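You operate a simulated robot arm through the tools that you are given. There is no shell and no other tool. Be economical: measure what you need, move in short steps, check, and stop when the job is done.

The job below is to be done with a simulated robot arm. You get a single attempt, and the scene is never put back.

JOB
Clear the clamped block, then unclamp it and take it out.
Fine: undo the orange wing handle only after bolt and ring are off; bolt into the marked block's hole by the ring mark, washer ring into the blue tray, block upright into the red tray; leave the other bolts, rings and blocks. Set down upright: blue block.

It is judged by the outcome, as a careful person would: the job done as asked, and still so three seconds after it is handed in. It fails if anything else is knocked over, pushed out of place, dropped, spilled or broken.

ROBOT AND FRAMES
A 7-joint arm with a two-finger parallel gripper, fixed in place. Base frame: the origin is at the foot of the arm, x ahead of it, y to its left, z up; the work surface is at about z = 90. Units: cm, rad, N and s.
With the tool pointing down near the work surface it reaches from about 24 to 68 cm from the base axis. Its first joint turns from -1.152 to 1.152 rad. Payload 2.4 kg.
The TCP is the grasp point between the finger pads, 3 cm short of the fingertips. In the tool frame z runs along the fingers and y along their closing line. The gripper opens to 9.4 cm. The fingers are 2.8 cm wide and 1 cm thick; the gripper's body (5 by 9.6 cm) begins 5.5 cm behind the TCP.
Orientation is that of the tool frame in the base frame, as a unit quaternion [w, x, y, z]. With the fingers straight down and closing along the base's y, the tool's x points along the base's -x, its y along +y and its z along -z.

CONTROLS
- The arm moves only by the tool jog_arm. Its argument "increments" is a list that holds one entry, the list of rows, each a list of 7 numbers: the shift along the tool's x, y, z in cm, then the turn, a rotation vector about the tool's x, y, z in rad, then the finger opening in cm, from 0 to 9.4. In form: [[[dx, dy, dz, rx, ry, rz, grip], ...]]. A call has 1 to 12 rows; each row shifts and turns the commanded pose from where the row before left it, along the tool's axes as they then stand. Each row takes 0.2 s and may step no farther than 5 cm and 0.15 rad from the row before; otherwise, or with a gripper value out of range, the whole call is refused. Where a pose cannot be reached the arm comes as near as it can. A force on the tool above 90 N (or 10 N above the force at the start of the call, whichever is more), or a blocked arm, ends the call early, and 0.2 s more pass. Each finger travels about 15.3 cm/s and halts on what it meets, pressing with about 31 N; the grip force reading is that of the motor and also rises with nothing between the fingers. The clock runs only during rows and for 0.2 s after the last one: add rows that do not move to give the fingers time. It gives the time, the measured TCP pose, the force on the tool (base axes), the opening and the grip force at its end, in the units of the frame above (readings bear some noise), with the torque about the TCP (base axes, N m) and any sound that the robot's microphone picked up.
- Cameras (640 x 400 px; columns grow to the right, rows downward): "scene" is fixed at [3.31, 48.97, 143.3]; the picture's right is [-0.69, -0.73, 0.00], its down [-0.53, 0.50, -0.69] and it looks along [0.50, -0.47, -0.73] (base axes); focal length 214 px, centre (320, 200). "wrist" rides on the gripper at [7.6, 1.4, -10.3] in the tool frame; the picture's right is [-0.18, 0.98, 0.00], its down [-0.75, -0.14, -0.64] and it looks along [-0.63, -0.12, 0.77] (tool axes); focal length 243 px, centre (320, 200). There is no depth. A picture from a camera that has moved, and an enlarged one, comes with that camera's place and axes in the base frame and with its lens. The place of the scene camera against the robot may be out by one fixed shift of up to 1.2 cm in any direction.
- get_image(camera): a new picture of that camera. It takes no simulated time.
- zoom(camera, box): a new picture of the part [left, top, right, bottom] of that camera's present view, enlarged. It takes no simulated time.
- hand_in(): hands the job in; it is judged then, once.

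Work in short steps. Places have to be worked out from the pictures, the camera data and where the tool is seen: move nearer, look again, correct. Check each grasp and each placing, and mend what went wrong. You have 120 turns and 64 pictures in all, those below and enlarged ones among them. Open the gripper and draw the arm clear of the work before you hand the job in, unless the task says otherwise; then end with one line.

The tools are called after "Emit:" as name(argument=value, ...) on one line, values as JSON. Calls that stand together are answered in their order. jog_arm: Moves the arm, as the interface text tells. Its arguments: {"type":"object","properties":{"increments":{"type":"array","items":{"type":"array","items":{"type":"array","items":{"type":"number"}}}}},"required":["increments"]} The other tools are called the same way: get_image (camera) takes a picture; zoom (camera, box) takes an enlarged picture of a part of a camera's view; hand_in () hands the job in.

At the start:

```text
t: 0.0
tool_pos: [33.91, -3.88, 126.53]
tcp_rot: [0.0, 0.0, 1.0, 0.0]
force: [0.3, -0.4, -0.6]
moment: [0.01, 0.01, -0.01]
width: 9.39
grasp_force: 0.1
```

scene: 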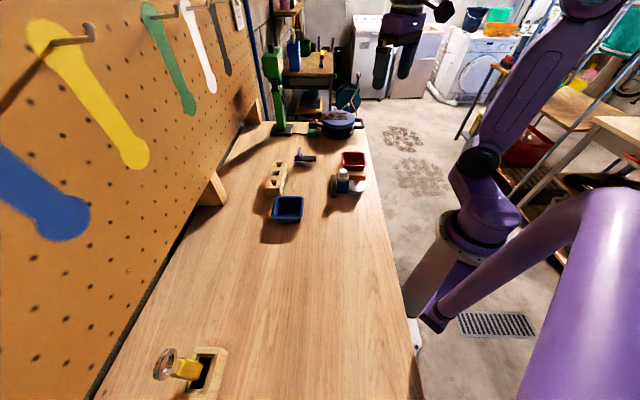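
wrist: 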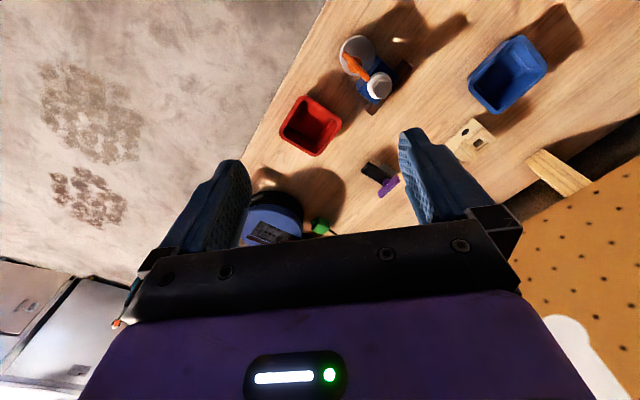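

The pictures show a small cluster of objects ahead of the arm; I zoom in on them to identify the parts.

Emit:
zoom(camera="scene", box=[250, 130, 390, 230])

Emit:
zoom(camera="wrist", box=[240, 20, 560, 220])

Emit:
zoom(camera="scene", box=[130, 320, 260, 400])

```text
4.00 times, centred on (320, 180) of scene
camera zoom: at [3.31, 48.97, 143.3], right [-0.69, -0.73, 0.0], down [-0.53, 0.5, -0.69], along [0.5, -0.47, -0.73], focal length 858 px, centre (320, 280)
```

zoom: 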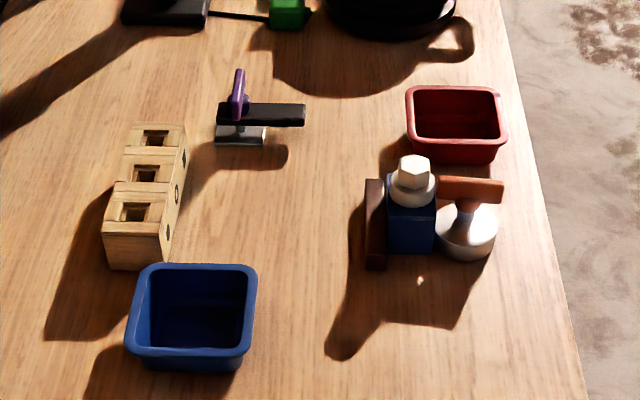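

```text
2.00 times, centred on (400, 120) of wrist
camera zoom: at [26.34, -2.5, 136.71], right [0.18, 0.98, 0.0], down [0.75, -0.14, 0.64], along [0.63, -0.12, -0.77], focal length 485 px, centre (160, 360)
```

zoom: 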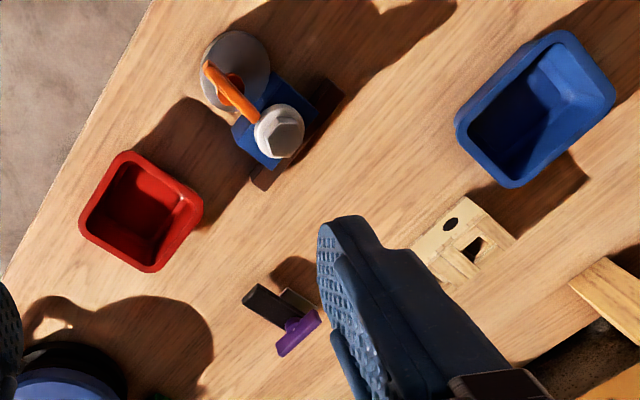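

```text
4.92 times, centred on (195, 360) of scene
camera zoom: at [3.31, 48.97, 143.3], right [-0.69, -0.73, 0.0], down [-0.53, 0.5, -0.69], along [0.5, -0.47, -0.73], focal length 1056 px, centre (935, -588)
```

zoom: 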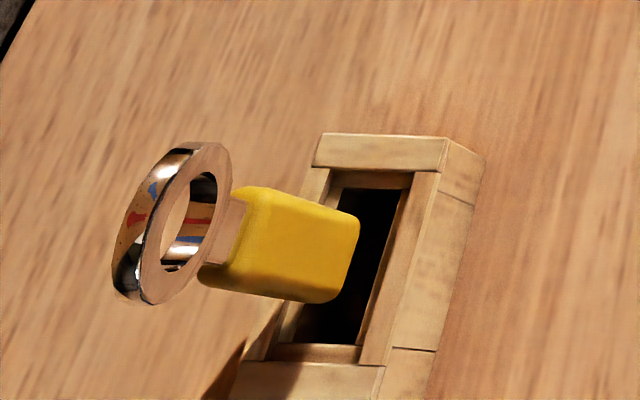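

The blue block carries a bolt with a ring under its head, and the orange handle sits on a white post beside it. I move the wrist camera nearer, staying high, to measure.

Emit:
jog_arm(increments=[[[0.5, 2, 3, 0, 0, 0, 9.4], [0.5, 2, 3, 0, 0, 0, 9.4], [0.5, 2, 3, 0, 0, 0, 9.4], [0.5, 2, 3, 0, 0, 0, 9.4], [0, 0, 0, 0, 0, 0, 9.4]]])

Emit:
get_image(camera="wrist")

```text
t: 1.2
tool_pos: [32.06, 4.12, 114.24]
tcp_rot: [-0.001, 0.0, 1.0, 0.0]
force: [-1.0, -0.2, -0.3]
moment: [0.01, -0.01, 0.01]
width: 9.4
grasp_force: 0.0
```

```text
58 pictures are left
camera wrist: at [24.42, 5.53, 124.55], right [0.18, 0.98, 0.0], down [0.75, -0.14, 0.64], along [0.63, -0.12, -0.77], focal length 243 px, centre (320, 200)
```

wrist: 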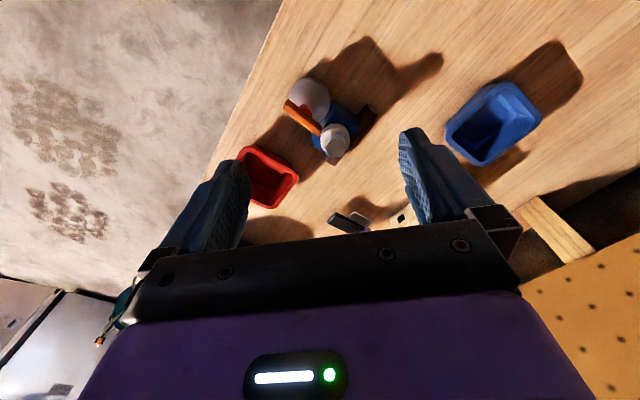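

Emit:
zoom(camera="wrist", box=[250, 60, 410, 160])

```text
4.00 times, centred on (330, 110) of wrist
camera zoom: at [24.42, 5.53, 124.55], right [0.18, 0.98, 0.0], down [0.75, -0.14, 0.64], along [0.63, -0.12, -0.77], focal length 970 px, centre (280, 560)
```

zoom: 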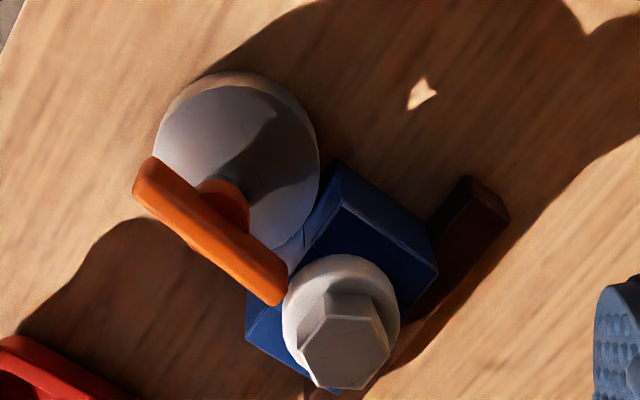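

The bolt head top triangulates to about (38.4, 4.8, 97.6), and the bench is turned about 45° to the base. I yaw the tool to match the bench and look closer.

Emit:
jog_arm(increments=[[[-2, -1.3, 2, 0, 0, 0, 9.4], [-2, -1.3, 2, 0, 0, 0, 9.4], [0, 0, 0, 0, 0, -0.14, 9.4], [0, 0, 0, 0, 0, -0.14, 9.4], [0, 0, 0, 0, 0, -0.14, 9.4], [0, 0, 0, 0, 0, -0.14, 9.4], [0, 0, 0, 0, 0, -0.14, 9.4], [0, 0, 0, 0, 0, -0.1, 9.4], [0, 0, 0, 0, 0, 0, 9.4]]])

Emit:
get_image(camera="wrist")

```text
t: 3.2
tool_pos: [35.76, 1.5, 110.42]
tcp_rot: [0.0, -0.39, 0.921, -0.001]
force: [-0.6, -0.4, 0.5]
moment: [0.01, 0.0, -0.02]
width: 9.37
grasp_force: 0.2
```

```text
56 pictures are left
camera wrist: at [29.55, -2.99, 120.69], right [-0.58, 0.82, 0.0], down [0.63, 0.44, 0.64], along [0.52, 0.37, -0.77], focal length 243 px, centre (320, 200)
```

wrist: 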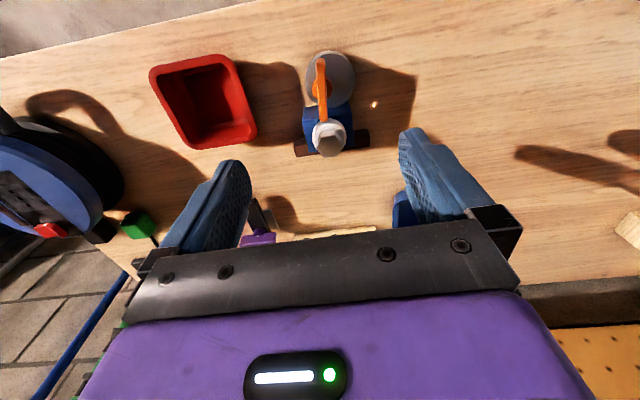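

Emit:
zoom(camera="wrist", box=[280, 40, 400, 170])

Emit:
zoom(camera="scene", box=[325, 160, 375, 200])

Emit:
zoom(camera="scene", box=[260, 150, 320, 200])

```text
3.08 times, centred on (340, 105) of wrist
camera zoom: at [29.55, -2.99, 120.69], right [-0.58, 0.82, 0.0], down [0.63, 0.44, 0.64], along [0.52, 0.37, -0.77], focal length 746 px, centre (258, 492)
```

zoom: 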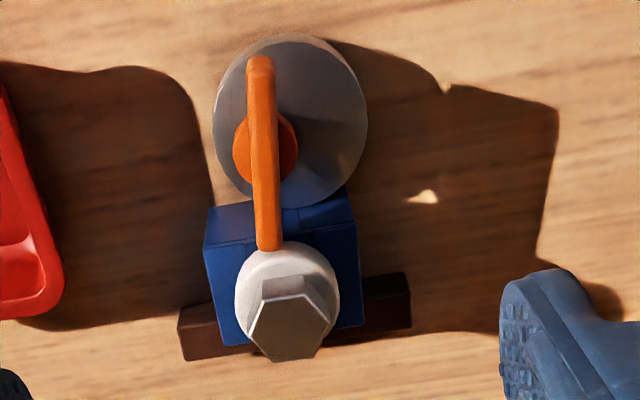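

```text
10.00 times, centred on (350, 180) of scene
camera zoom: at [3.31, 48.97, 143.3], right [-0.69, -0.73, 0.0], down [-0.53, 0.5, -0.69], along [0.5, -0.47, -0.73], focal length 2145 px, centre (20, 400)
```

zoom: 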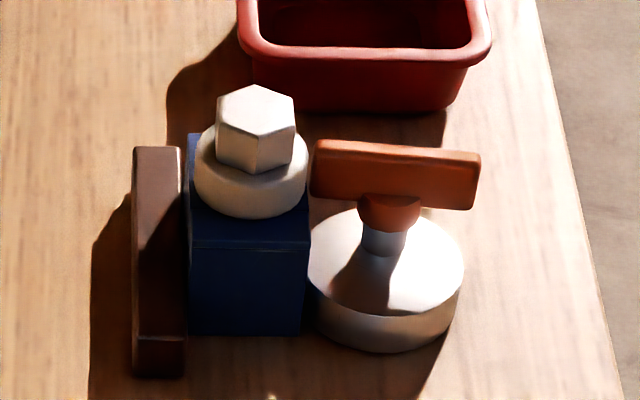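

```text
8.00 times, centred on (290, 175) of scene
camera zoom: at [3.31, 48.97, 143.3], right [-0.69, -0.73, 0.0], down [-0.53, 0.5, -0.69], along [0.5, -0.47, -0.73], focal length 1716 px, centre (560, 400)
```

zoom: 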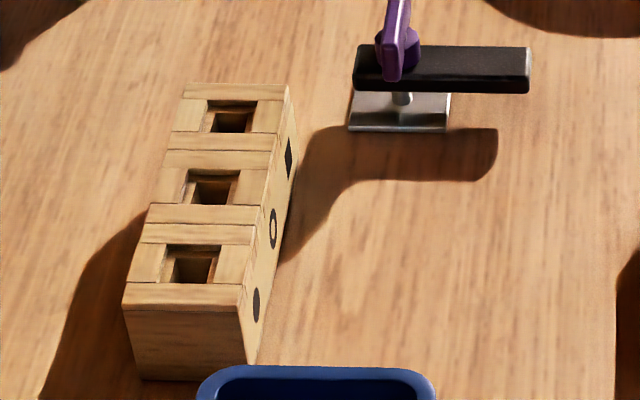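

The hex head has flats facing along the clamp axis and ±60° from it, so I turn 30° more to grip flats while clearing the handle, and hover above the bolt.

Emit:
jog_arm(increments=[[[-2.13, 0.2, 2.0, 0, 0, 0, 9.4], [-2.13, 0.19, 1.4, 0, 0, 0, 9.4], [0, 0, 1, 0, 0, -0.13, 6], [0, 0, 0, 0, 0, -0.13, 5], [0, 0, 0, 0, 0, -0.13, 4.4], [0, 0, 0, 0, 0, -0.13, 4.4], [0, 0, 0, 0, 0, 0, 4.4]]])

Emit:
get_image(camera="wrist")

Emit:
zoom(camera="scene", box=[310, 140, 390, 200])

```text
t: 4.8
tool_pos: [38.68, 4.77, 106.07]
tcp_rot: [0.0, -0.614, 0.79, 0.0]
force: [0.4, -0.5, -0.4]
moment: [0.03, 0.01, 0.03]
width: 4.41
grasp_force: 0.1
```

```text
52 pictures are left
camera wrist: at [35.34, -2.22, 116.23], right [-0.91, 0.42, 0.0], down [0.32, 0.7, 0.64], along [0.27, 0.58, -0.77], focal length 243 px, centre (320, 200)
```

wrist: 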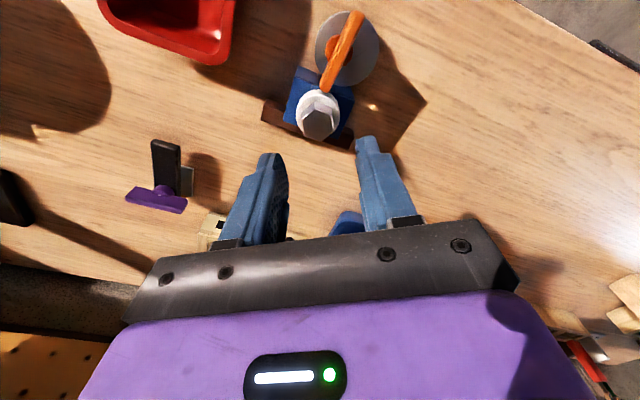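

```text
6.67 times, centred on (350, 170) of scene
camera zoom: at [3.31, 48.97, 143.3], right [-0.69, -0.73, 0.0], down [-0.53, 0.5, -0.69], along [0.5, -0.47, -0.73], focal length 1430 px, centre (120, 400)
```

zoom: 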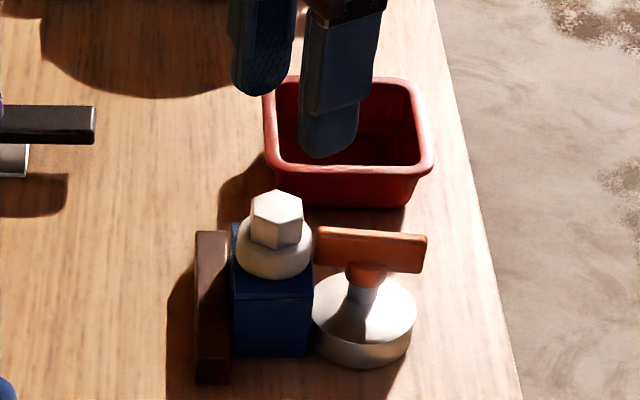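

The bolt head appears almost exactly on the tool axis; I check the hex orientation up close.

Emit:
zoom(camera="wrist", box=[280, 70, 380, 160])

```text
4.44 times, centred on (330, 115) of wrist
camera zoom: at [35.34, -2.22, 116.23], right [-0.91, 0.42, 0.0], down [0.32, 0.7, 0.64], along [0.27, 0.58, -0.77], focal length 1078 px, centre (276, 578)
```

zoom: 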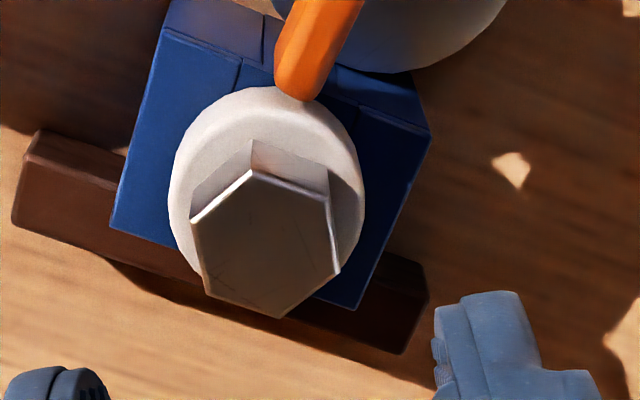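

The flats are within a few degrees of the finger pads and the offset is about 0.15 cm. I correct that, descend so the tips stop just above the ring, then check before closing.

Emit:
jog_arm(increments=[[[-0.1, -0.17, 2.5, 0, 0, 0, 4.2], [0, 0, 2.5, 0, 0, 0, 4.2], [0, 0, 1.0, 0, 0, 0, 4.2], [0, 0, 0.6, 0, 0, 0, 4.2], [0, 0, 0, 0, 0, 0, 4.2]]])

Emit:
zoom(camera="scene", box=[325, 150, 375, 195])

Emit:
zoom(camera="wrist", box=[240, 80, 400, 200])

```text
t: 6.0
tool_pos: [38.72, 4.84, 99.43]
tcp_rot: [-0.001, -0.614, 0.789, 0.0]
force: [-0.4, -1.1, -0.6]
moment: [0.0, -0.03, 0.01]
width: 4.19
grasp_force: 0.1
```

```text
8.89 times, centred on (350, 172) of scene
camera zoom: at [3.31, 48.97, 143.3], right [-0.69, -0.73, 0.0], down [-0.53, 0.5, -0.69], along [0.5, -0.47, -0.73], focal length 1906 px, centre (53, 444)
```

zoom: 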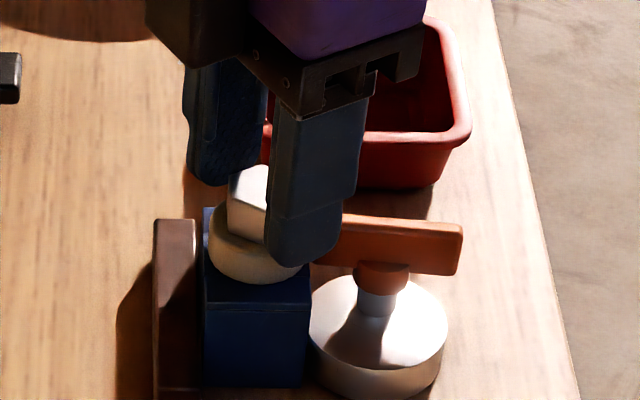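

```text
3.33 times, centred on (320, 140) of wrist
camera zoom: at [35.52, -2.1, 109.59], right [-0.91, 0.42, 0.0], down [0.32, 0.7, 0.64], along [0.27, 0.58, -0.77], focal length 809 px, centre (320, 400)
```

zoom: 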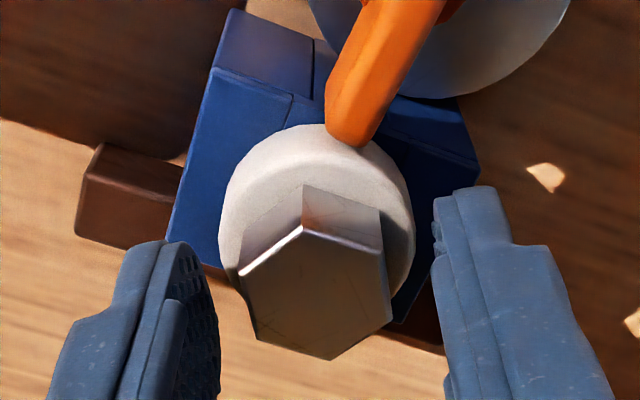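

The head is centred between the tips, above the ring and clear of the handle. I close the grip, then lift a little to test that the bolt comes freely.

Emit:
jog_arm(increments=[[[0, 0, 0, 0, 0, 0, 2.5], [0, 0, 0, 0, 0, 0, 1.5], [0, 0, 0, 0, 0, 0, 1.5], [0, 0, 0, 0, 0, 0, 1.5]]])

Emit:
jog_arm(increments=[[[0, 0, -0.5, 0, 0, 0, 1.5], [0, 0, -0.7, 0, 0, 0, 1.5], [0, 0, 0, 0, 0, 0, 1.5]]])

Emit:
zoom(camera="scene", box=[325, 150, 375, 195])

```text
t: 7.0
tool_pos: [38.75, 4.96, 99.52]
tcp_rot: [0.0, -0.613, 0.79, 0.0]
force: [0.5, 0.3, 0.5]
moment: [0.02, 0.0, 0.04]
width: 2.42
grasp_force: 30.6
```

```text
t: 7.8
tool_pos: [38.7, 4.89, 100.73]
tcp_rot: [0.0, -0.613, 0.79, 0.0]
force: [0.7, -0.1, -0.8]
moment: [0.02, 0.01, 0.03]
width: 2.45
grasp_force: 31.7
```

```text
8.89 times, centred on (350, 172) of scene
camera zoom: at [3.31, 48.97, 143.3], right [-0.69, -0.73, 0.0], down [-0.53, 0.5, -0.69], along [0.5, -0.47, -0.73], focal length 1906 px, centre (53, 444)
```

zoom: 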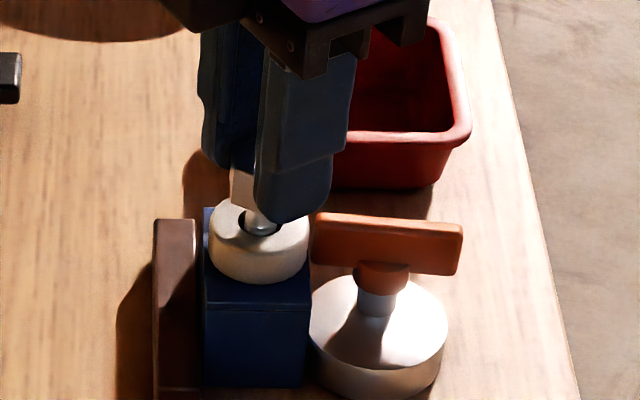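

The bolt slides out freely and the ring stays. I lift it straight up and look at its length.

Emit:
jog_arm(increments=[[[0, 0, -1.5, 0, 0, 0, 1.5], [0, 0, -2, 0, 0, 0, 1.5], [0, 0, -2, 0, 0, 0, 1.5], [0, 0, -2, 0, 0, 0, 1.5], [0, 0, -2, 0, 0, 0, 1.5], [0, 0, 0, 0, 0, 0, 1.5]]])

Emit:
zoom(camera="scene", box=[250, 110, 390, 210])

Emit:
get_image(camera="wrist")

```text
t: 9.2
tool_pos: [38.72, 4.94, 110.17]
tcp_rot: [0.0, -0.614, 0.789, 0.0]
force: [1.1, -0.3, -1.1]
moment: [0.0, 0.0, 0.01]
width: 2.41
grasp_force: 30.8
```

```text
4.00 times, centred on (320, 160) of scene
camera zoom: at [3.31, 48.97, 143.3], right [-0.69, -0.73, 0.0], down [-0.53, 0.5, -0.69], along [0.5, -0.47, -0.73], focal length 858 px, centre (320, 360)
```

zoom: 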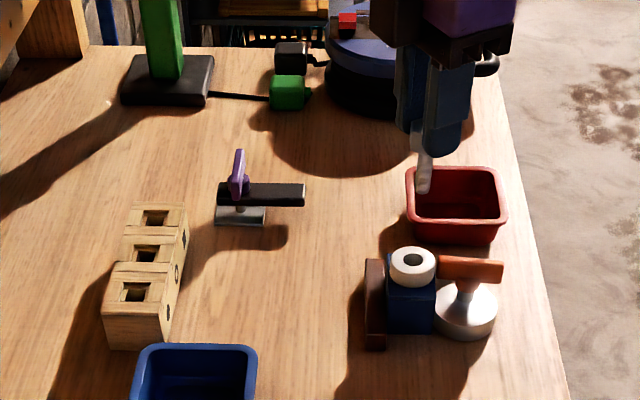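

```text
45 pictures are left
camera wrist: at [35.54, -2.33, 120.5], right [-0.91, 0.42, 0.0], down [0.32, 0.7, 0.64], along [0.27, 0.58, -0.77], focal length 243 px, centre (320, 200)
```

wrist: 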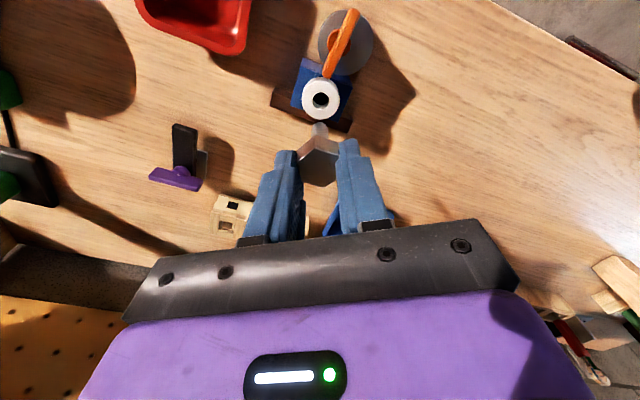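

The bolt is held with about 4.5 cm of round shank showing. The marked block's middle hole (open ring mark) is near (56.7, 19.9, 94.5), so I carry the bolt there at this height, above everything.

Emit:
jog_arm(increments=[[[-1.5, -1.1, -0.5, 0, 0, 0, 1.5], [-3, -2.1, 0, 0, 0, 0, 1.5], [-3.2, -2.3, 0, 0, 0, 0, 1.5], [-3.2, -2.3, 0, 0, 0, 0, 1.5], [-3.2, -2.3, 0, 0, 0, 0, 1.5], [-3, -2.2, 0, 0, 0, 0, 1.5], [-1.86, -1.45, 0, 0, 0, 0, 1.5], [0, 0, 0, 0, 0, 0, 1.5]]])

Emit:
get_image(camera="wrist")

Emit:
zoom(camera="scene", box=[250, 110, 390, 210])

```text
t: 11.0
tool_pos: [57.05, 19.63, 111.02]
tcp_rot: [0.0, -0.613, 0.79, 0.001]
force: [-0.6, 0.2, -0.7]
moment: [0.03, 0.0, 0.0]
width: 2.42
grasp_force: 30.5
```

```text
44 pictures are left
camera wrist: at [53.82, 12.64, 121.17], right [-0.91, 0.42, 0.0], down [0.32, 0.7, 0.64], along [0.27, 0.58, -0.77], focal length 243 px, centre (320, 200)
```

wrist: 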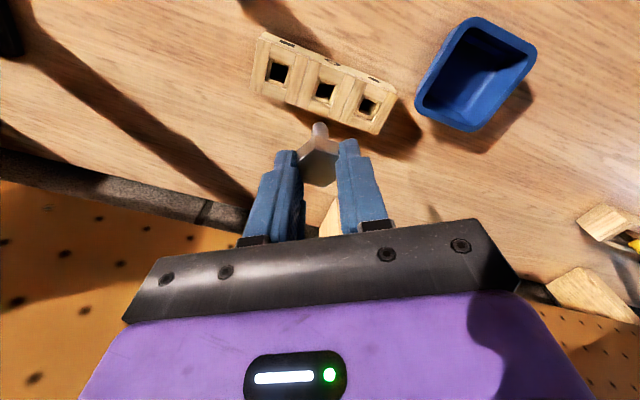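

```text
4.00 times, centred on (320, 160) of scene
camera zoom: at [3.31, 48.97, 143.3], right [-0.69, -0.73, 0.0], down [-0.53, 0.5, -0.69], along [0.5, -0.47, -0.73], focal length 858 px, centre (320, 360)
```

zoom: 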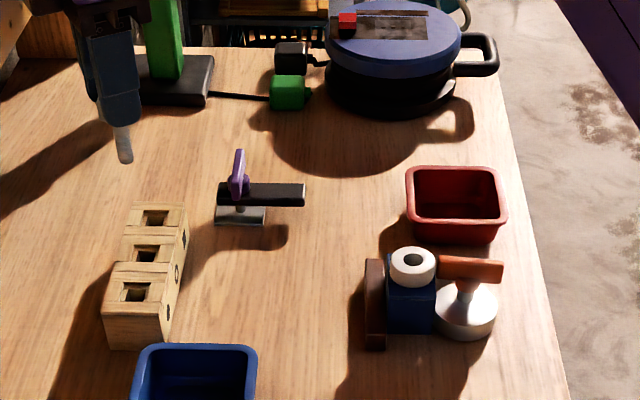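

The hole sits about 0.45 cm off along tool y. I correct and descend to a few centimetres above, then look again.

Emit:
jog_arm(increments=[[[0, 0.45, 2, 0, 0, 0, 1.5], [0, 0, 2.5, 0, 0, 0, 1.5], [0, 0, 0, 0, 0, 0, 1.5]]])

Emit:
zoom(camera="wrist", box=[250, 50, 410, 170])

Emit:
zoom(camera="scene", box=[260, 140, 320, 190])

```text
t: 11.8
tool_pos: [56.7, 19.81, 106.38]
tcp_rot: [0.0, -0.613, 0.79, 0.0]
force: [-0.4, 0.1, -1.0]
moment: [0.01, 0.02, -0.01]
width: 2.45
grasp_force: 31.0
```

```text
3.33 times, centred on (330, 110) of wrist
camera zoom: at [53.35, 12.83, 116.57], right [-0.91, 0.42, 0.0], down [0.32, 0.69, 0.64], along [0.27, 0.58, -0.77], focal length 809 px, centre (287, 500)
```

zoom: 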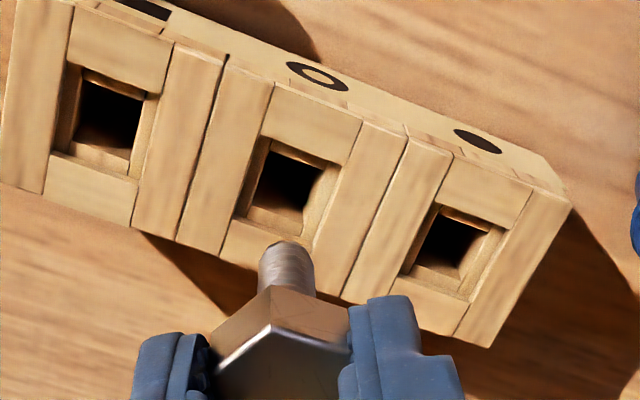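

```text
8.00 times, centred on (290, 165) of scene
camera zoom: at [3.31, 48.97, 143.3], right [-0.69, -0.73, 0.0], down [-0.53, 0.5, -0.69], along [0.5, -0.47, -0.73], focal length 1716 px, centre (560, 480)
```

zoom: 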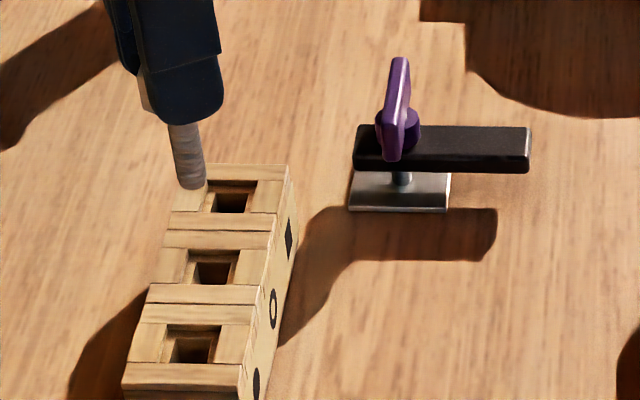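

The shank lines up with the middle hole to within about 1–2 mm. I lower until the tip is just above the opening and check from both cameras.

Emit:
jog_arm(increments=[[[0, 0.1, 2, 0, 0, 0, 1.5], [0, 0, 1.5, 0, 0, 0, 1.5], [0, 0, 0, 0, 0, 0, 1.5]]])

Emit:
zoom(camera="wrist", box=[250, 50, 410, 170])

Emit:
zoom(camera="scene", box=[260, 140, 320, 190])

```text
t: 12.6
tool_pos: [56.37, 20.05, 102.83]
tcp_rot: [0.0, -0.613, 0.79, 0.0]
force: [-0.5, 0.5, -1.3]
moment: [0.01, -0.01, 0.01]
width: 2.44
grasp_force: 30.7
```

```text
3.33 times, centred on (330, 110) of wrist
camera zoom: at [53.18, 13.0, 113.07], right [-0.91, 0.42, 0.0], down [0.32, 0.69, 0.64], along [0.27, 0.58, -0.77], focal length 809 px, centre (287, 500)
```

zoom: 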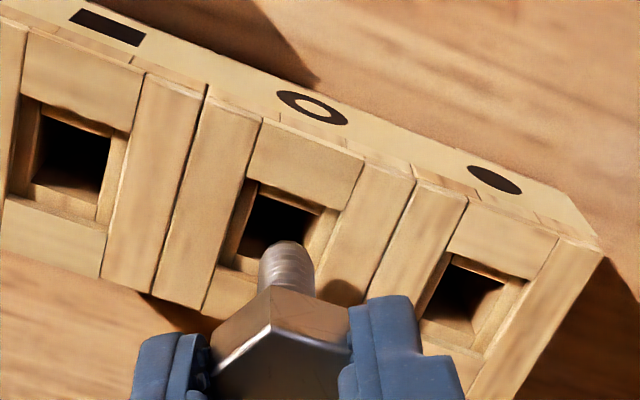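

```text
8.00 times, centred on (290, 165) of scene
camera zoom: at [3.31, 48.97, 143.3], right [-0.69, -0.73, 0.0], down [-0.53, 0.5, -0.69], along [0.5, -0.47, -0.73], focal length 1716 px, centre (560, 480)
```

zoom: 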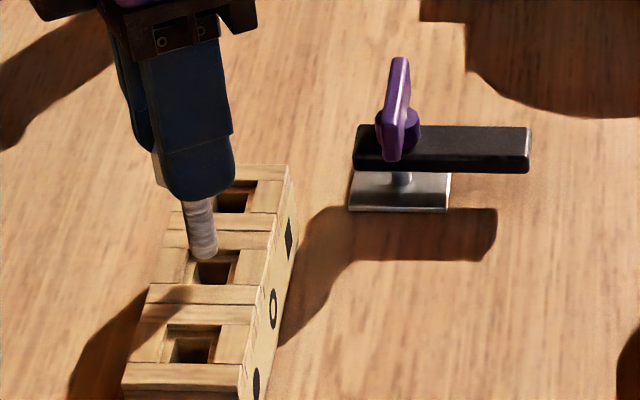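

The two views disagree by a few millimetres, so I enlarge the tip and hole further.

Emit:
zoom(camera="scene", box=[272, 150, 302, 180])

Emit:
zoom(camera="wrist", box=[295, 90, 355, 150])

```text
13.33 times, centred on (287, 165) of scene
camera zoom: at [3.31, 48.97, 143.3], right [-0.69, -0.73, 0.0], down [-0.53, 0.5, -0.69], along [0.5, -0.47, -0.73], focal length 2860 px, centre (760, 667)
```

zoom: 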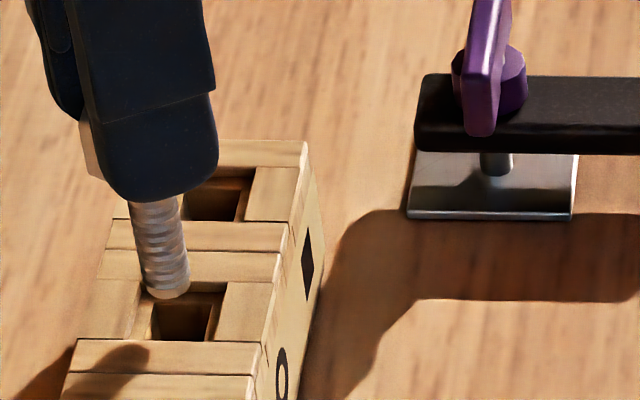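

```text
6.67 times, centred on (325, 120) of wrist
camera zoom: at [53.18, 13.0, 113.07], right [-0.91, 0.42, 0.0], down [0.32, 0.69, 0.64], along [0.27, 0.58, -0.77], focal length 1618 px, centre (287, 733)
```

zoom: 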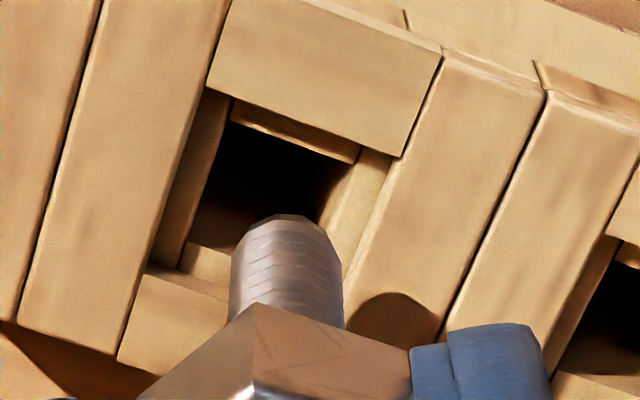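

With the finer measurements the shank is about 1.5 mm off inside a ~2.3 cm opening. I make a small correction and insert gently.

Emit:
jog_arm(increments=[[[0.13, -0.07, 0.5, 0, 0, 0, 1.5], [0, 0, 1, 0, 0, 0, 1.5], [0, 0, 1, 0, 0, 0, 1.5], [0, 0, 1, 0, 0, 0, 1.5], [0, 0, 0, 0, 0, 0, 1.5]]])

Emit:
zoom(camera="scene", box=[265, 145, 309, 185])

```text
t: 13.8
tool_pos: [56.42, 19.84, 99.25]
tcp_rot: [0.001, -0.613, 0.79, -0.001]
force: [-0.4, -0.3, -0.9]
moment: [-0.01, -0.01, 0.01]
width: 2.44
grasp_force: 31.1
```

```text
10.00 times, centred on (287, 165) of scene
camera zoom: at [3.31, 48.97, 143.3], right [-0.69, -0.73, 0.0], down [-0.53, 0.5, -0.69], along [0.5, -0.47, -0.73], focal length 2145 px, centre (650, 550)
```

zoom: 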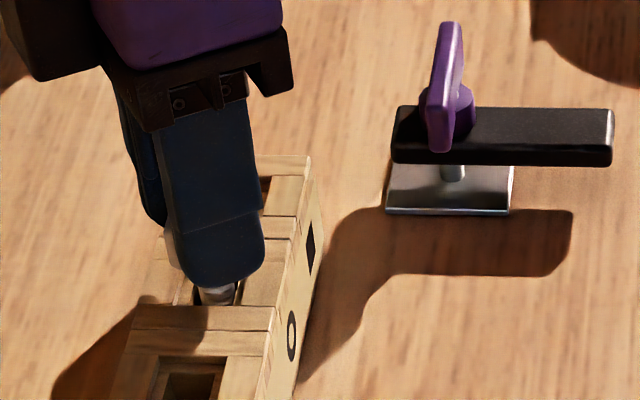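

The shank is in the hole with no contact force. I continue down in small steps until the head meets the top.

Emit:
jog_arm(increments=[[[0, 0, 0.5, 0, 0, 0, 1.5], [0, 0, 0.4, 0, 0, 0, 1.5], [0, 0, 0, 0, 0, 0, 1.5]]])

Emit:
zoom(camera="scene", box=[265, 145, 309, 185])

```text
t: 14.6
tool_pos: [56.42, 19.87, 98.38]
tcp_rot: [0.0, -0.614, 0.79, 0.001]
force: [-0.6, -1.0, -1.5]
moment: [-0.01, -0.03, 0.0]
width: 2.43
grasp_force: 31.2
```

```text
10.00 times, centred on (287, 165) of scene
camera zoom: at [3.31, 48.97, 143.3], right [-0.69, -0.73, 0.0], down [-0.53, 0.5, -0.69], along [0.5, -0.47, -0.73], focal length 2145 px, centre (650, 550)
```

zoom: 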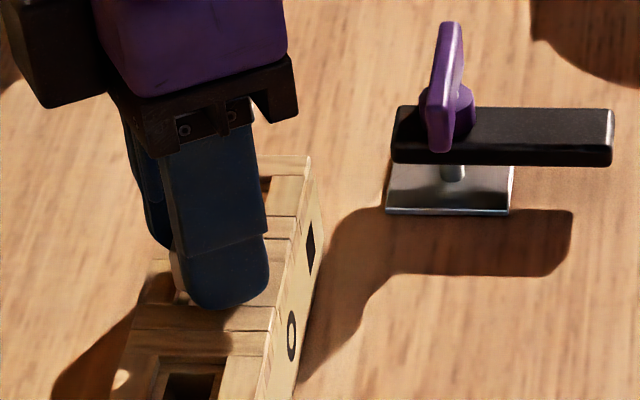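

Emit:
jog_arm(increments=[[[0, 0, 0.2, 0, 0, 0, 1.5], [0, 0, 0.2, 0, 0, 0, 1.5], [0, 0, 0, 0, 0, 0, 1.5]]])

Emit:
zoom(camera="wrist", box=[240, 50, 400, 170])

```text
t: 15.4
tool_pos: [56.25, 19.92, 97.94]
tcp_rot: [0.0, -0.613, 0.79, 0.0]
force: [1.0, -0.3, 1.1]
moment: [-0.04, -0.03, -0.03]
width: 2.44
grasp_force: 31.2
```

```text
3.33 times, centred on (320, 110) of wrist
camera zoom: at [53.03, 12.83, 108.09], right [-0.91, 0.42, 0.0], down [0.32, 0.69, 0.64], along [0.27, 0.58, -0.77], focal length 809 px, centre (320, 500)
```

zoom: 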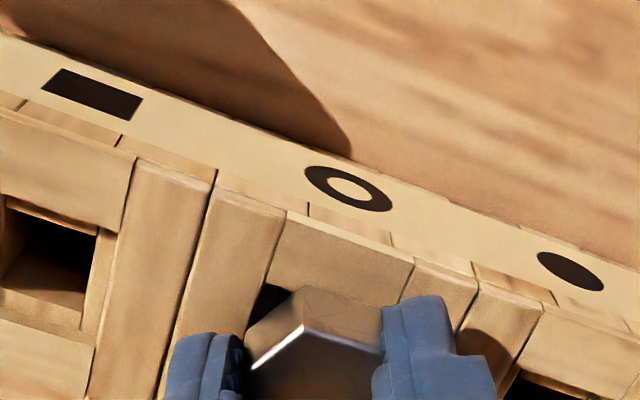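

Emit:
jog_arm(increments=[[[0, 0, 0.15, 0, 0, 0, 1.5], [0, 0, 0, 0, 0, 0, 1.5]]])

```text
t: 16.0
tool_pos: [56.28, 20.05, 97.9]
tcp_rot: [0.001, -0.613, 0.79, -0.001]
force: [-7.7, -3.9, 25.1]
moment: [-0.27, 0.27, -0.01]
width: 2.44
grasp_force: 31.3
```

Contact at 25 N: the head is seated. I ease off slightly, open, and back away upward.

Emit:
jog_arm(increments=[[[0, 0, -0.12, 0, 0, 0, 1.5], [0, 0, 0, 0, 0, 0, 4.0], [0, 0, 0, 0, 0, 0, 4.0], [0, 0, -2, 0, 0, 0, 4.0], [0, 0, -3, 0, 0, 0, 4.0], [0, 0, -4, 0, 0, 0, 4.0], [0, 0, -3, 0, 0, 0, 4.0], [0, 0, 0, 0, 0, 0, 4.0]]])

Emit:
zoom(camera="scene", box=[265, 145, 309, 185])

```text
t: 17.8
tool_pos: [56.39, 19.59, 109.58]
tcp_rot: [0.0, -0.613, 0.79, -0.001]
force: [-0.2, 0.3, -0.8]
moment: [-0.06, 0.03, -0.01]
width: 3.99
grasp_force: 0.0
```

```text
10.00 times, centred on (287, 165) of scene
camera zoom: at [3.31, 48.97, 143.3], right [-0.69, -0.73, 0.0], down [-0.53, 0.5, -0.69], along [0.5, -0.47, -0.73], focal length 2145 px, centre (650, 550)
```

zoom: 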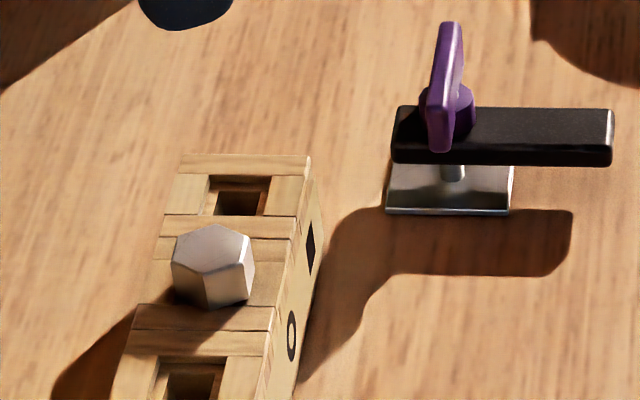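

The bolt sits cleanly in the ring-marked hole. I return above the blue block, turned to the bench's 45°, with the gripper opening ready for the ring.

Emit:
jog_arm(increments=[[[3.1, 2.25, 0, 0, 0, 0, 5], [3.1, 2.25, 0, 0, 0, 0, 5], [3.1, 2.25, 0, 0, 0, 0, 5], [3.1, 2.25, 0, 0, 0, 0, 5], [3.1, 2.25, 0, 0, 0, 0, 5], [3.1, 2.25, 0, 0, 0, 0, 5], [0, 0, 1, 0, 0, 0.135, 5], [0, 0, 1, 0, 0, 0.135, 5], [0, 0, 1, 0, 0, 0.135, 5], [0, 0, 1, 0, 0, 0.135, 5], [0, 0, 0, 0, 0, 0, 5]]])

Emit:
zoom(camera="wrist", box=[240, 40, 400, 180])

```text
t: 20.2
tool_pos: [38.49, 5.07, 105.83]
tcp_rot: [0.0, -0.38, 0.925, 0.0]
force: [-0.3, -0.3, -0.6]
moment: [0.0, -0.01, -0.02]
width: 5.0
grasp_force: 0.0
```

```text
2.86 times, centred on (320, 110) of wrist
camera zoom: at [32.04, 0.82, 116.16], right [-0.56, 0.83, 0.0], down [0.64, 0.43, 0.64], along [0.53, 0.36, -0.77], focal length 693 px, centre (320, 457)
```

zoom: 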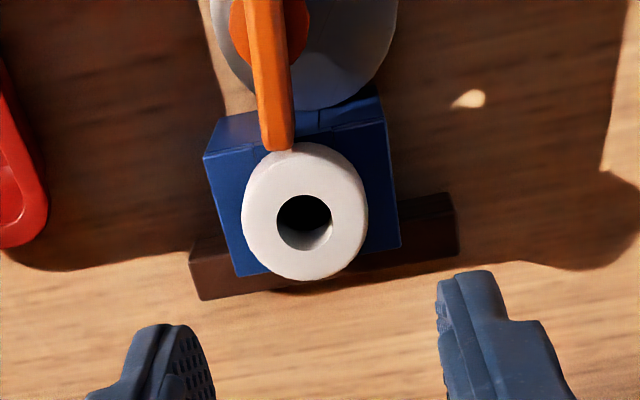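

Ring centre is about 0.4 cm off along tool y. I correct and descend beside the ring, stopping short to check.

Emit:
jog_arm(increments=[[[0.1, -0.4, 2.5, 0, 0, 0, 5], [0, 0, 2.5, 0, 0, 0, 5], [0, 0, 1.5, 0, 0, 0, 5], [0, 0, 0, 0, 0, 0, 5]]])

Emit:
zoom(camera="wrist", box=[240, 60, 400, 200])

Emit:
zoom(camera="scene", box=[325, 155, 375, 195])

```text
t: 21.2
tool_pos: [38.71, 4.83, 99.78]
tcp_rot: [0.0, -0.38, 0.925, 0.001]
force: [0.3, 0.4, 0.1]
moment: [-0.01, 0.02, 0.02]
width: 5.0
grasp_force: 0.1
```

```text
2.86 times, centred on (320, 130) of wrist
camera zoom: at [32.4, 0.45, 109.81], right [-0.56, 0.83, 0.0], down [0.63, 0.43, 0.64], along [0.53, 0.36, -0.77], focal length 693 px, centre (320, 400)
```

zoom: 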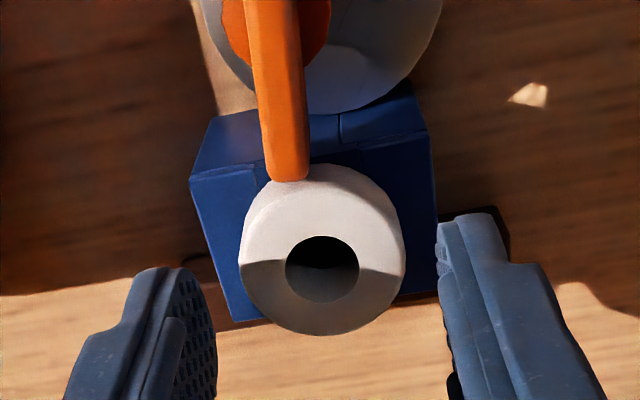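

```text
10.00 times, centred on (350, 175) of scene
camera zoom: at [3.31, 48.97, 143.3], right [-0.69, -0.73, 0.0], down [-0.53, 0.5, -0.69], along [0.5, -0.47, -0.73], focal length 2145 px, centre (20, 450)
```

zoom: 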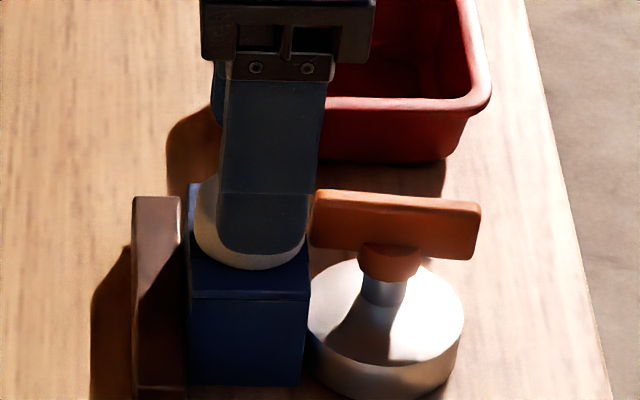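

Centred well, but the handle end nearly overhangs the ring, so I'll slide the ring away from it as I lift. First descend the last bit and grip.

Emit:
jog_arm(increments=[[[0, 0, 1.0, 0, 0, 0, 5], [0, 0, 0.7, 0, 0, 0, 5], [0, 0, 0, 0, 0, 0, 5], [0, 0, 0, 0, 0, 0, 3.4], [0, 0, 0, 0, 0, 0, 3], [0, 0, 0, 0, 0, 0, 3]]])

Emit:
zoom(camera="scene", box=[325, 155, 375, 195])

Emit:
zoom(camera="wrist", box=[240, 60, 400, 200])

```text
t: 22.6
tool_pos: [38.74, 4.8, 97.83]
tcp_rot: [0.0, -0.381, 0.924, 0.0]
force: [0.3, -0.2, 0.2]
moment: [-0.01, -0.01, 0.02]
width: 3.73
grasp_force: 31.1
```

```text
10.00 times, centred on (350, 175) of scene
camera zoom: at [3.31, 48.97, 143.3], right [-0.69, -0.73, 0.0], down [-0.53, 0.5, -0.69], along [0.5, -0.47, -0.73], focal length 2145 px, centre (20, 450)
```

zoom: 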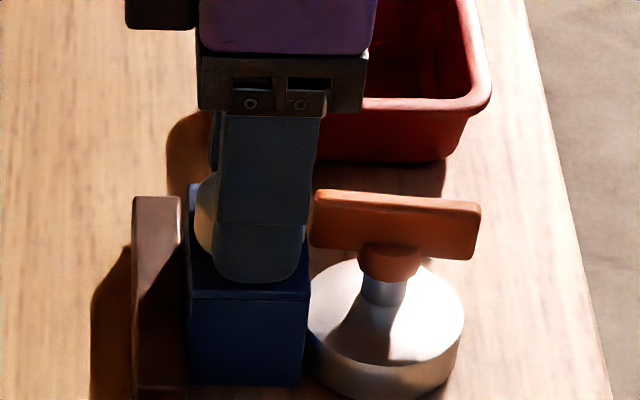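

```text
2.86 times, centred on (320, 130) of wrist
camera zoom: at [32.4, 0.44, 107.99], right [-0.56, 0.83, 0.0], down [0.63, 0.43, 0.64], along [0.53, 0.36, -0.77], focal length 693 px, centre (320, 400)
```

zoom: 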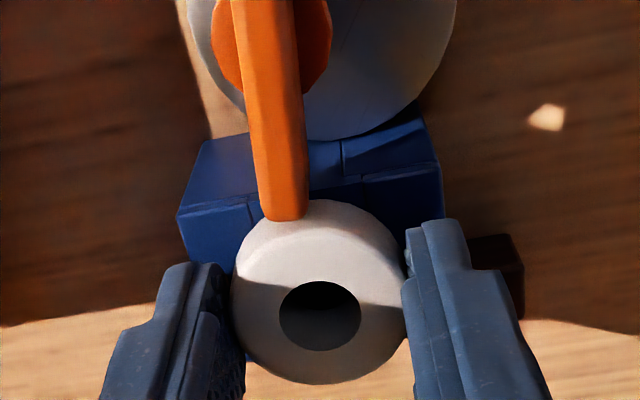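

Ring gripped at 3.73 cm. I lift it while shifting away from the handle.

Emit:
jog_arm(increments=[[[-0.3, 0, -0.1, 0, 0, 0, 3], [-0.4, 0, -0.2, 0, 0, 0, 3], [-0.1, 0, -1.5, 0, 0, 0, 3], [0, 0, -2.5, 0, 0, 0, 3], [0, 0, -4, 0, 0, 0, 3], [0, 0, -2, 0, 0, 0, 3], [0, 0, 0, 0, 0, 0, 3]]])

Emit:
get_image(camera="scene")

Emit:
zoom(camera="scene", box=[250, 130, 390, 230])

```text
t: 24.2
tool_pos: [39.24, 5.35, 108.08]
tcp_rot: [0.0, -0.381, 0.925, 0.0]
force: [-0.2, 0.4, 0.0]
moment: [-0.01, 0.03, -0.01]
width: 3.72
grasp_force: 30.1
```

```text
27 pictures are left
```

scene: 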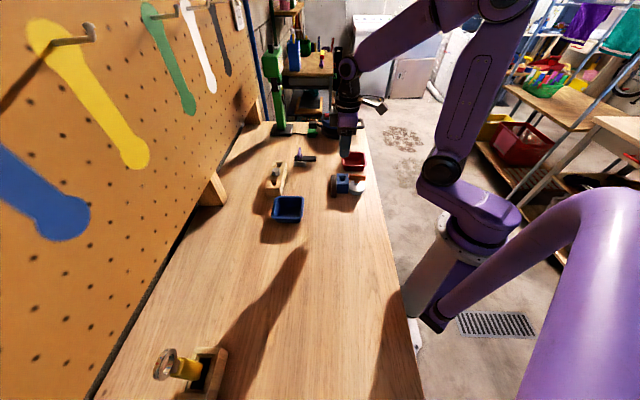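

```text
4.00 times, centred on (320, 180) of scene
camera zoom: at [3.31, 48.97, 143.3], right [-0.69, -0.73, 0.0], down [-0.53, 0.5, -0.69], along [0.5, -0.47, -0.73], focal length 858 px, centre (320, 280)
```

zoom: 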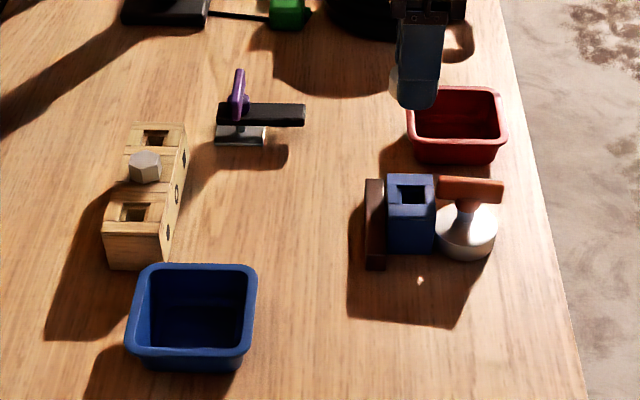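

The ring came off clean; the block stands alone in the clamp. The blue tray's centre is near (42, 25.6), so I carry the ring there at this height.

Emit:
jog_arm(increments=[[[-1.2, 0.9, 0, 0, 0, 0, 3], [-2.7, 2.07, 0, 0, 0, 0, 3], [-2.7, 2.07, 0, 0, 0, 0, 3], [-2.7, 2.07, 0, 0, 0, 0, 3], [-2.7, 2.07, 0, 0, 0, 0, 3], [-2.7, 2.07, 0, 0, 0, 0, 3], [-1.5, 1.18, 0, 0, 0, 0, 3], [0, 0, 0, 0, 0, 0, 3]]])

Emit:
get_image(camera="wrist")

```text
t: 26.0
tool_pos: [42.41, 25.76, 107.86]
tcp_rot: [0.0, -0.38, 0.925, 0.0]
force: [0.3, -0.1, 0.5]
moment: [0.02, -0.01, 0.0]
width: 3.7
grasp_force: 31.1
```

```text
25 pictures are left
camera wrist: at [36.02, 21.38, 118.06], right [-0.56, 0.83, 0.0], down [0.63, 0.43, 0.64], along [0.53, 0.36, -0.77], focal length 243 px, centre (320, 200)
```

wrist: 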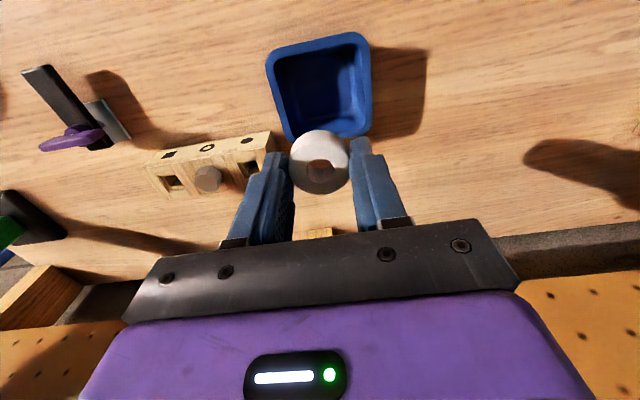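

The tray centre is about 1 cm toward the camera and 0.5 cm along y. I correct, and descend until the ring is just inside the rim.

Emit:
jog_arm(increments=[[[1.0, 0.55, 2, 0, 0, 0, 3], [0, 0, 3.5, 0, 0, 0, 3], [0, 0, 3.5, 0, 0, 0, 3], [0, 0, 2, 0, 0, 0, 3], [0, 0, 0, 0, 0, 0, 3]]])

Emit:
zoom(camera="scene", box=[255, 170, 325, 230])

```text
t: 27.2
tool_pos: [41.14, 25.52, 97.0]
tcp_rot: [0.0, -0.38, 0.925, 0.0]
force: [-0.3, 0.9, 0.0]
moment: [0.01, 0.02, 0.03]
width: 3.71
grasp_force: 31.2
```

```text
6.67 times, centred on (290, 200) of scene
camera zoom: at [3.31, 48.97, 143.3], right [-0.69, -0.73, 0.0], down [-0.53, 0.5, -0.69], along [0.5, -0.47, -0.73], focal length 1430 px, centre (520, 200)
```

zoom: 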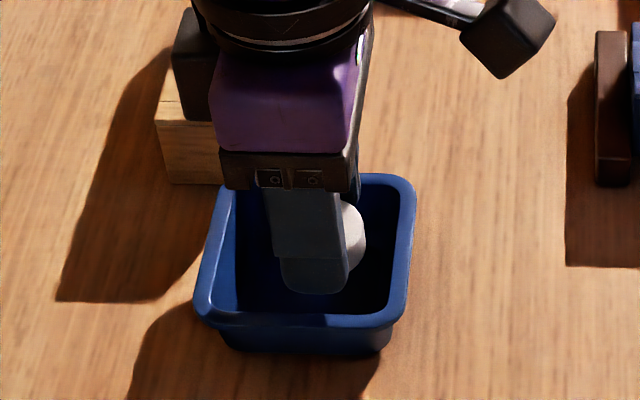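

The ring is within the tray. I lower gently toward the tray floor, watching the force.

Emit:
jog_arm(increments=[[[0, 0, 1.2, 0, 0, 0, 3], [0, 0, 0.9, 0, 0, 0, 3], [0, 0, 0.4, 0, 0, 0, 3], [0, 0, 0.2, 0, 0, 0, 3], [0, 0, 0, 0, 0, 0, 3]]])

```text
t: 28.4
tool_pos: [41.07, 25.29, 94.13]
tcp_rot: [0.0, -0.38, 0.925, 0.0]
force: [0.0, -0.9, 0.0]
moment: [-0.02, 0.0, 0.03]
width: 3.71
grasp_force: 31.4
```

Emit:
jog_arm(increments=[[[0, 0, 0.15, 0, 0, 0, 3], [0, 0, 0.1, 0, 0, 0, 3], [0, 0, 0, 0, 0, 0, 3]]])

```text
t: 29.2
tool_pos: [41.21, 25.27, 94.02]
tcp_rot: [0.0, -0.38, 0.925, 0.0]
force: [0.2, 0.0, -0.2]
moment: [-0.03, 0.01, 0.05]
width: 3.69
grasp_force: 30.8
```

Emit:
jog_arm(increments=[[[0, 0, 0.2, 0, 0, 0, 3], [0, 0, 0, 0, 0, 0, 3], [0, 0, 0, 0, 0, 0, 4.7], [0, 0, 0, 0, 0, 0, 4.7], [0, 0, -2, 0, 0, 0, 4.7], [0, 0, -3.5, 0, 0, 0, 4.7], [0, 0, -4, 0, 0, 0, 4.7], [0, 0, -4, 0, 0, 0, 4.7], [0, 0, 0, 0, 0, 0, 4.7]]])

Emit:
get_image(camera="wrist")

```text
t: 31.2
tool_pos: [40.92, 25.39, 107.53]
tcp_rot: [0.0, -0.38, 0.925, 0.0]
force: [-0.3, -0.9, 0.1]
moment: [0.01, 0.01, 0.0]
width: 4.69
grasp_force: 0.0
```

```text
23 pictures are left
camera wrist: at [34.48, 21.02, 117.68], right [-0.56, 0.83, 0.0], down [0.63, 0.43, 0.64], along [0.53, 0.36, -0.77], focal length 243 px, centre (320, 200)
```

wrist: 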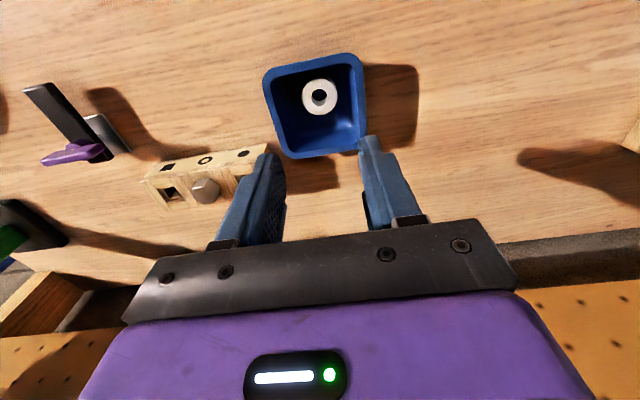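

The ring lies flat in the blue tray. Bolt and ring are off, so now the handle: its bar centre is near (34.7, 1.0) pointing about 38°. I hover above it, aligned with the bar.

Emit:
jog_arm(increments=[[[3.6, -2.16, 0, 0, 0, 0, 4], [3.6, -2.16, 0, 0, 0, 0, 4], [3.6, -2.16, 0, 0, 0, 0, 4], [3.6, -2.16, 0, 0, 0, 0, 4], [3.6, -2.16, 0, 0, 0, 0, 4], [3.57, -2.18, 0, 0, 0, 0, 4], [0, 0, 1, 0, 0, 0.12, 4], [0, 0, 0, 0, 0, 0, 4]]])

Emit:
zoom(camera="wrist", box=[240, 40, 400, 180])

```text
t: 33.0
tool_pos: [34.83, 1.07, 106.3]
tcp_rot: [0.0, -0.324, 0.946, 0.0]
force: [0.6, 0.1, 0.1]
moment: [-0.02, 0.03, 0.0]
width: 3.98
grasp_force: 0.0
```

```text
2.86 times, centred on (320, 110) of wrist
camera zoom: at [27.92, -2.5, 116.47], right [-0.46, 0.89, 0.0], down [0.68, 0.35, 0.64], along [0.57, 0.29, -0.77], focal length 693 px, centre (320, 457)
```

zoom: 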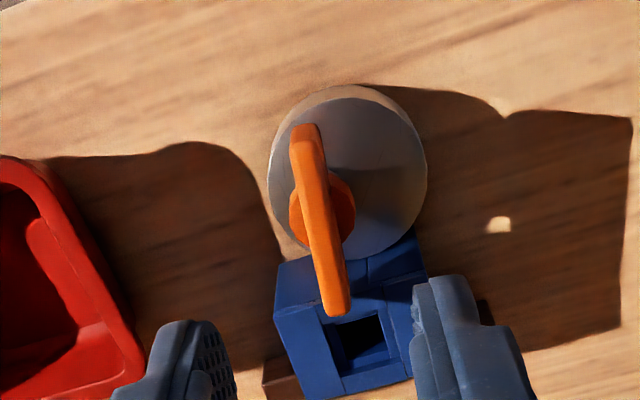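

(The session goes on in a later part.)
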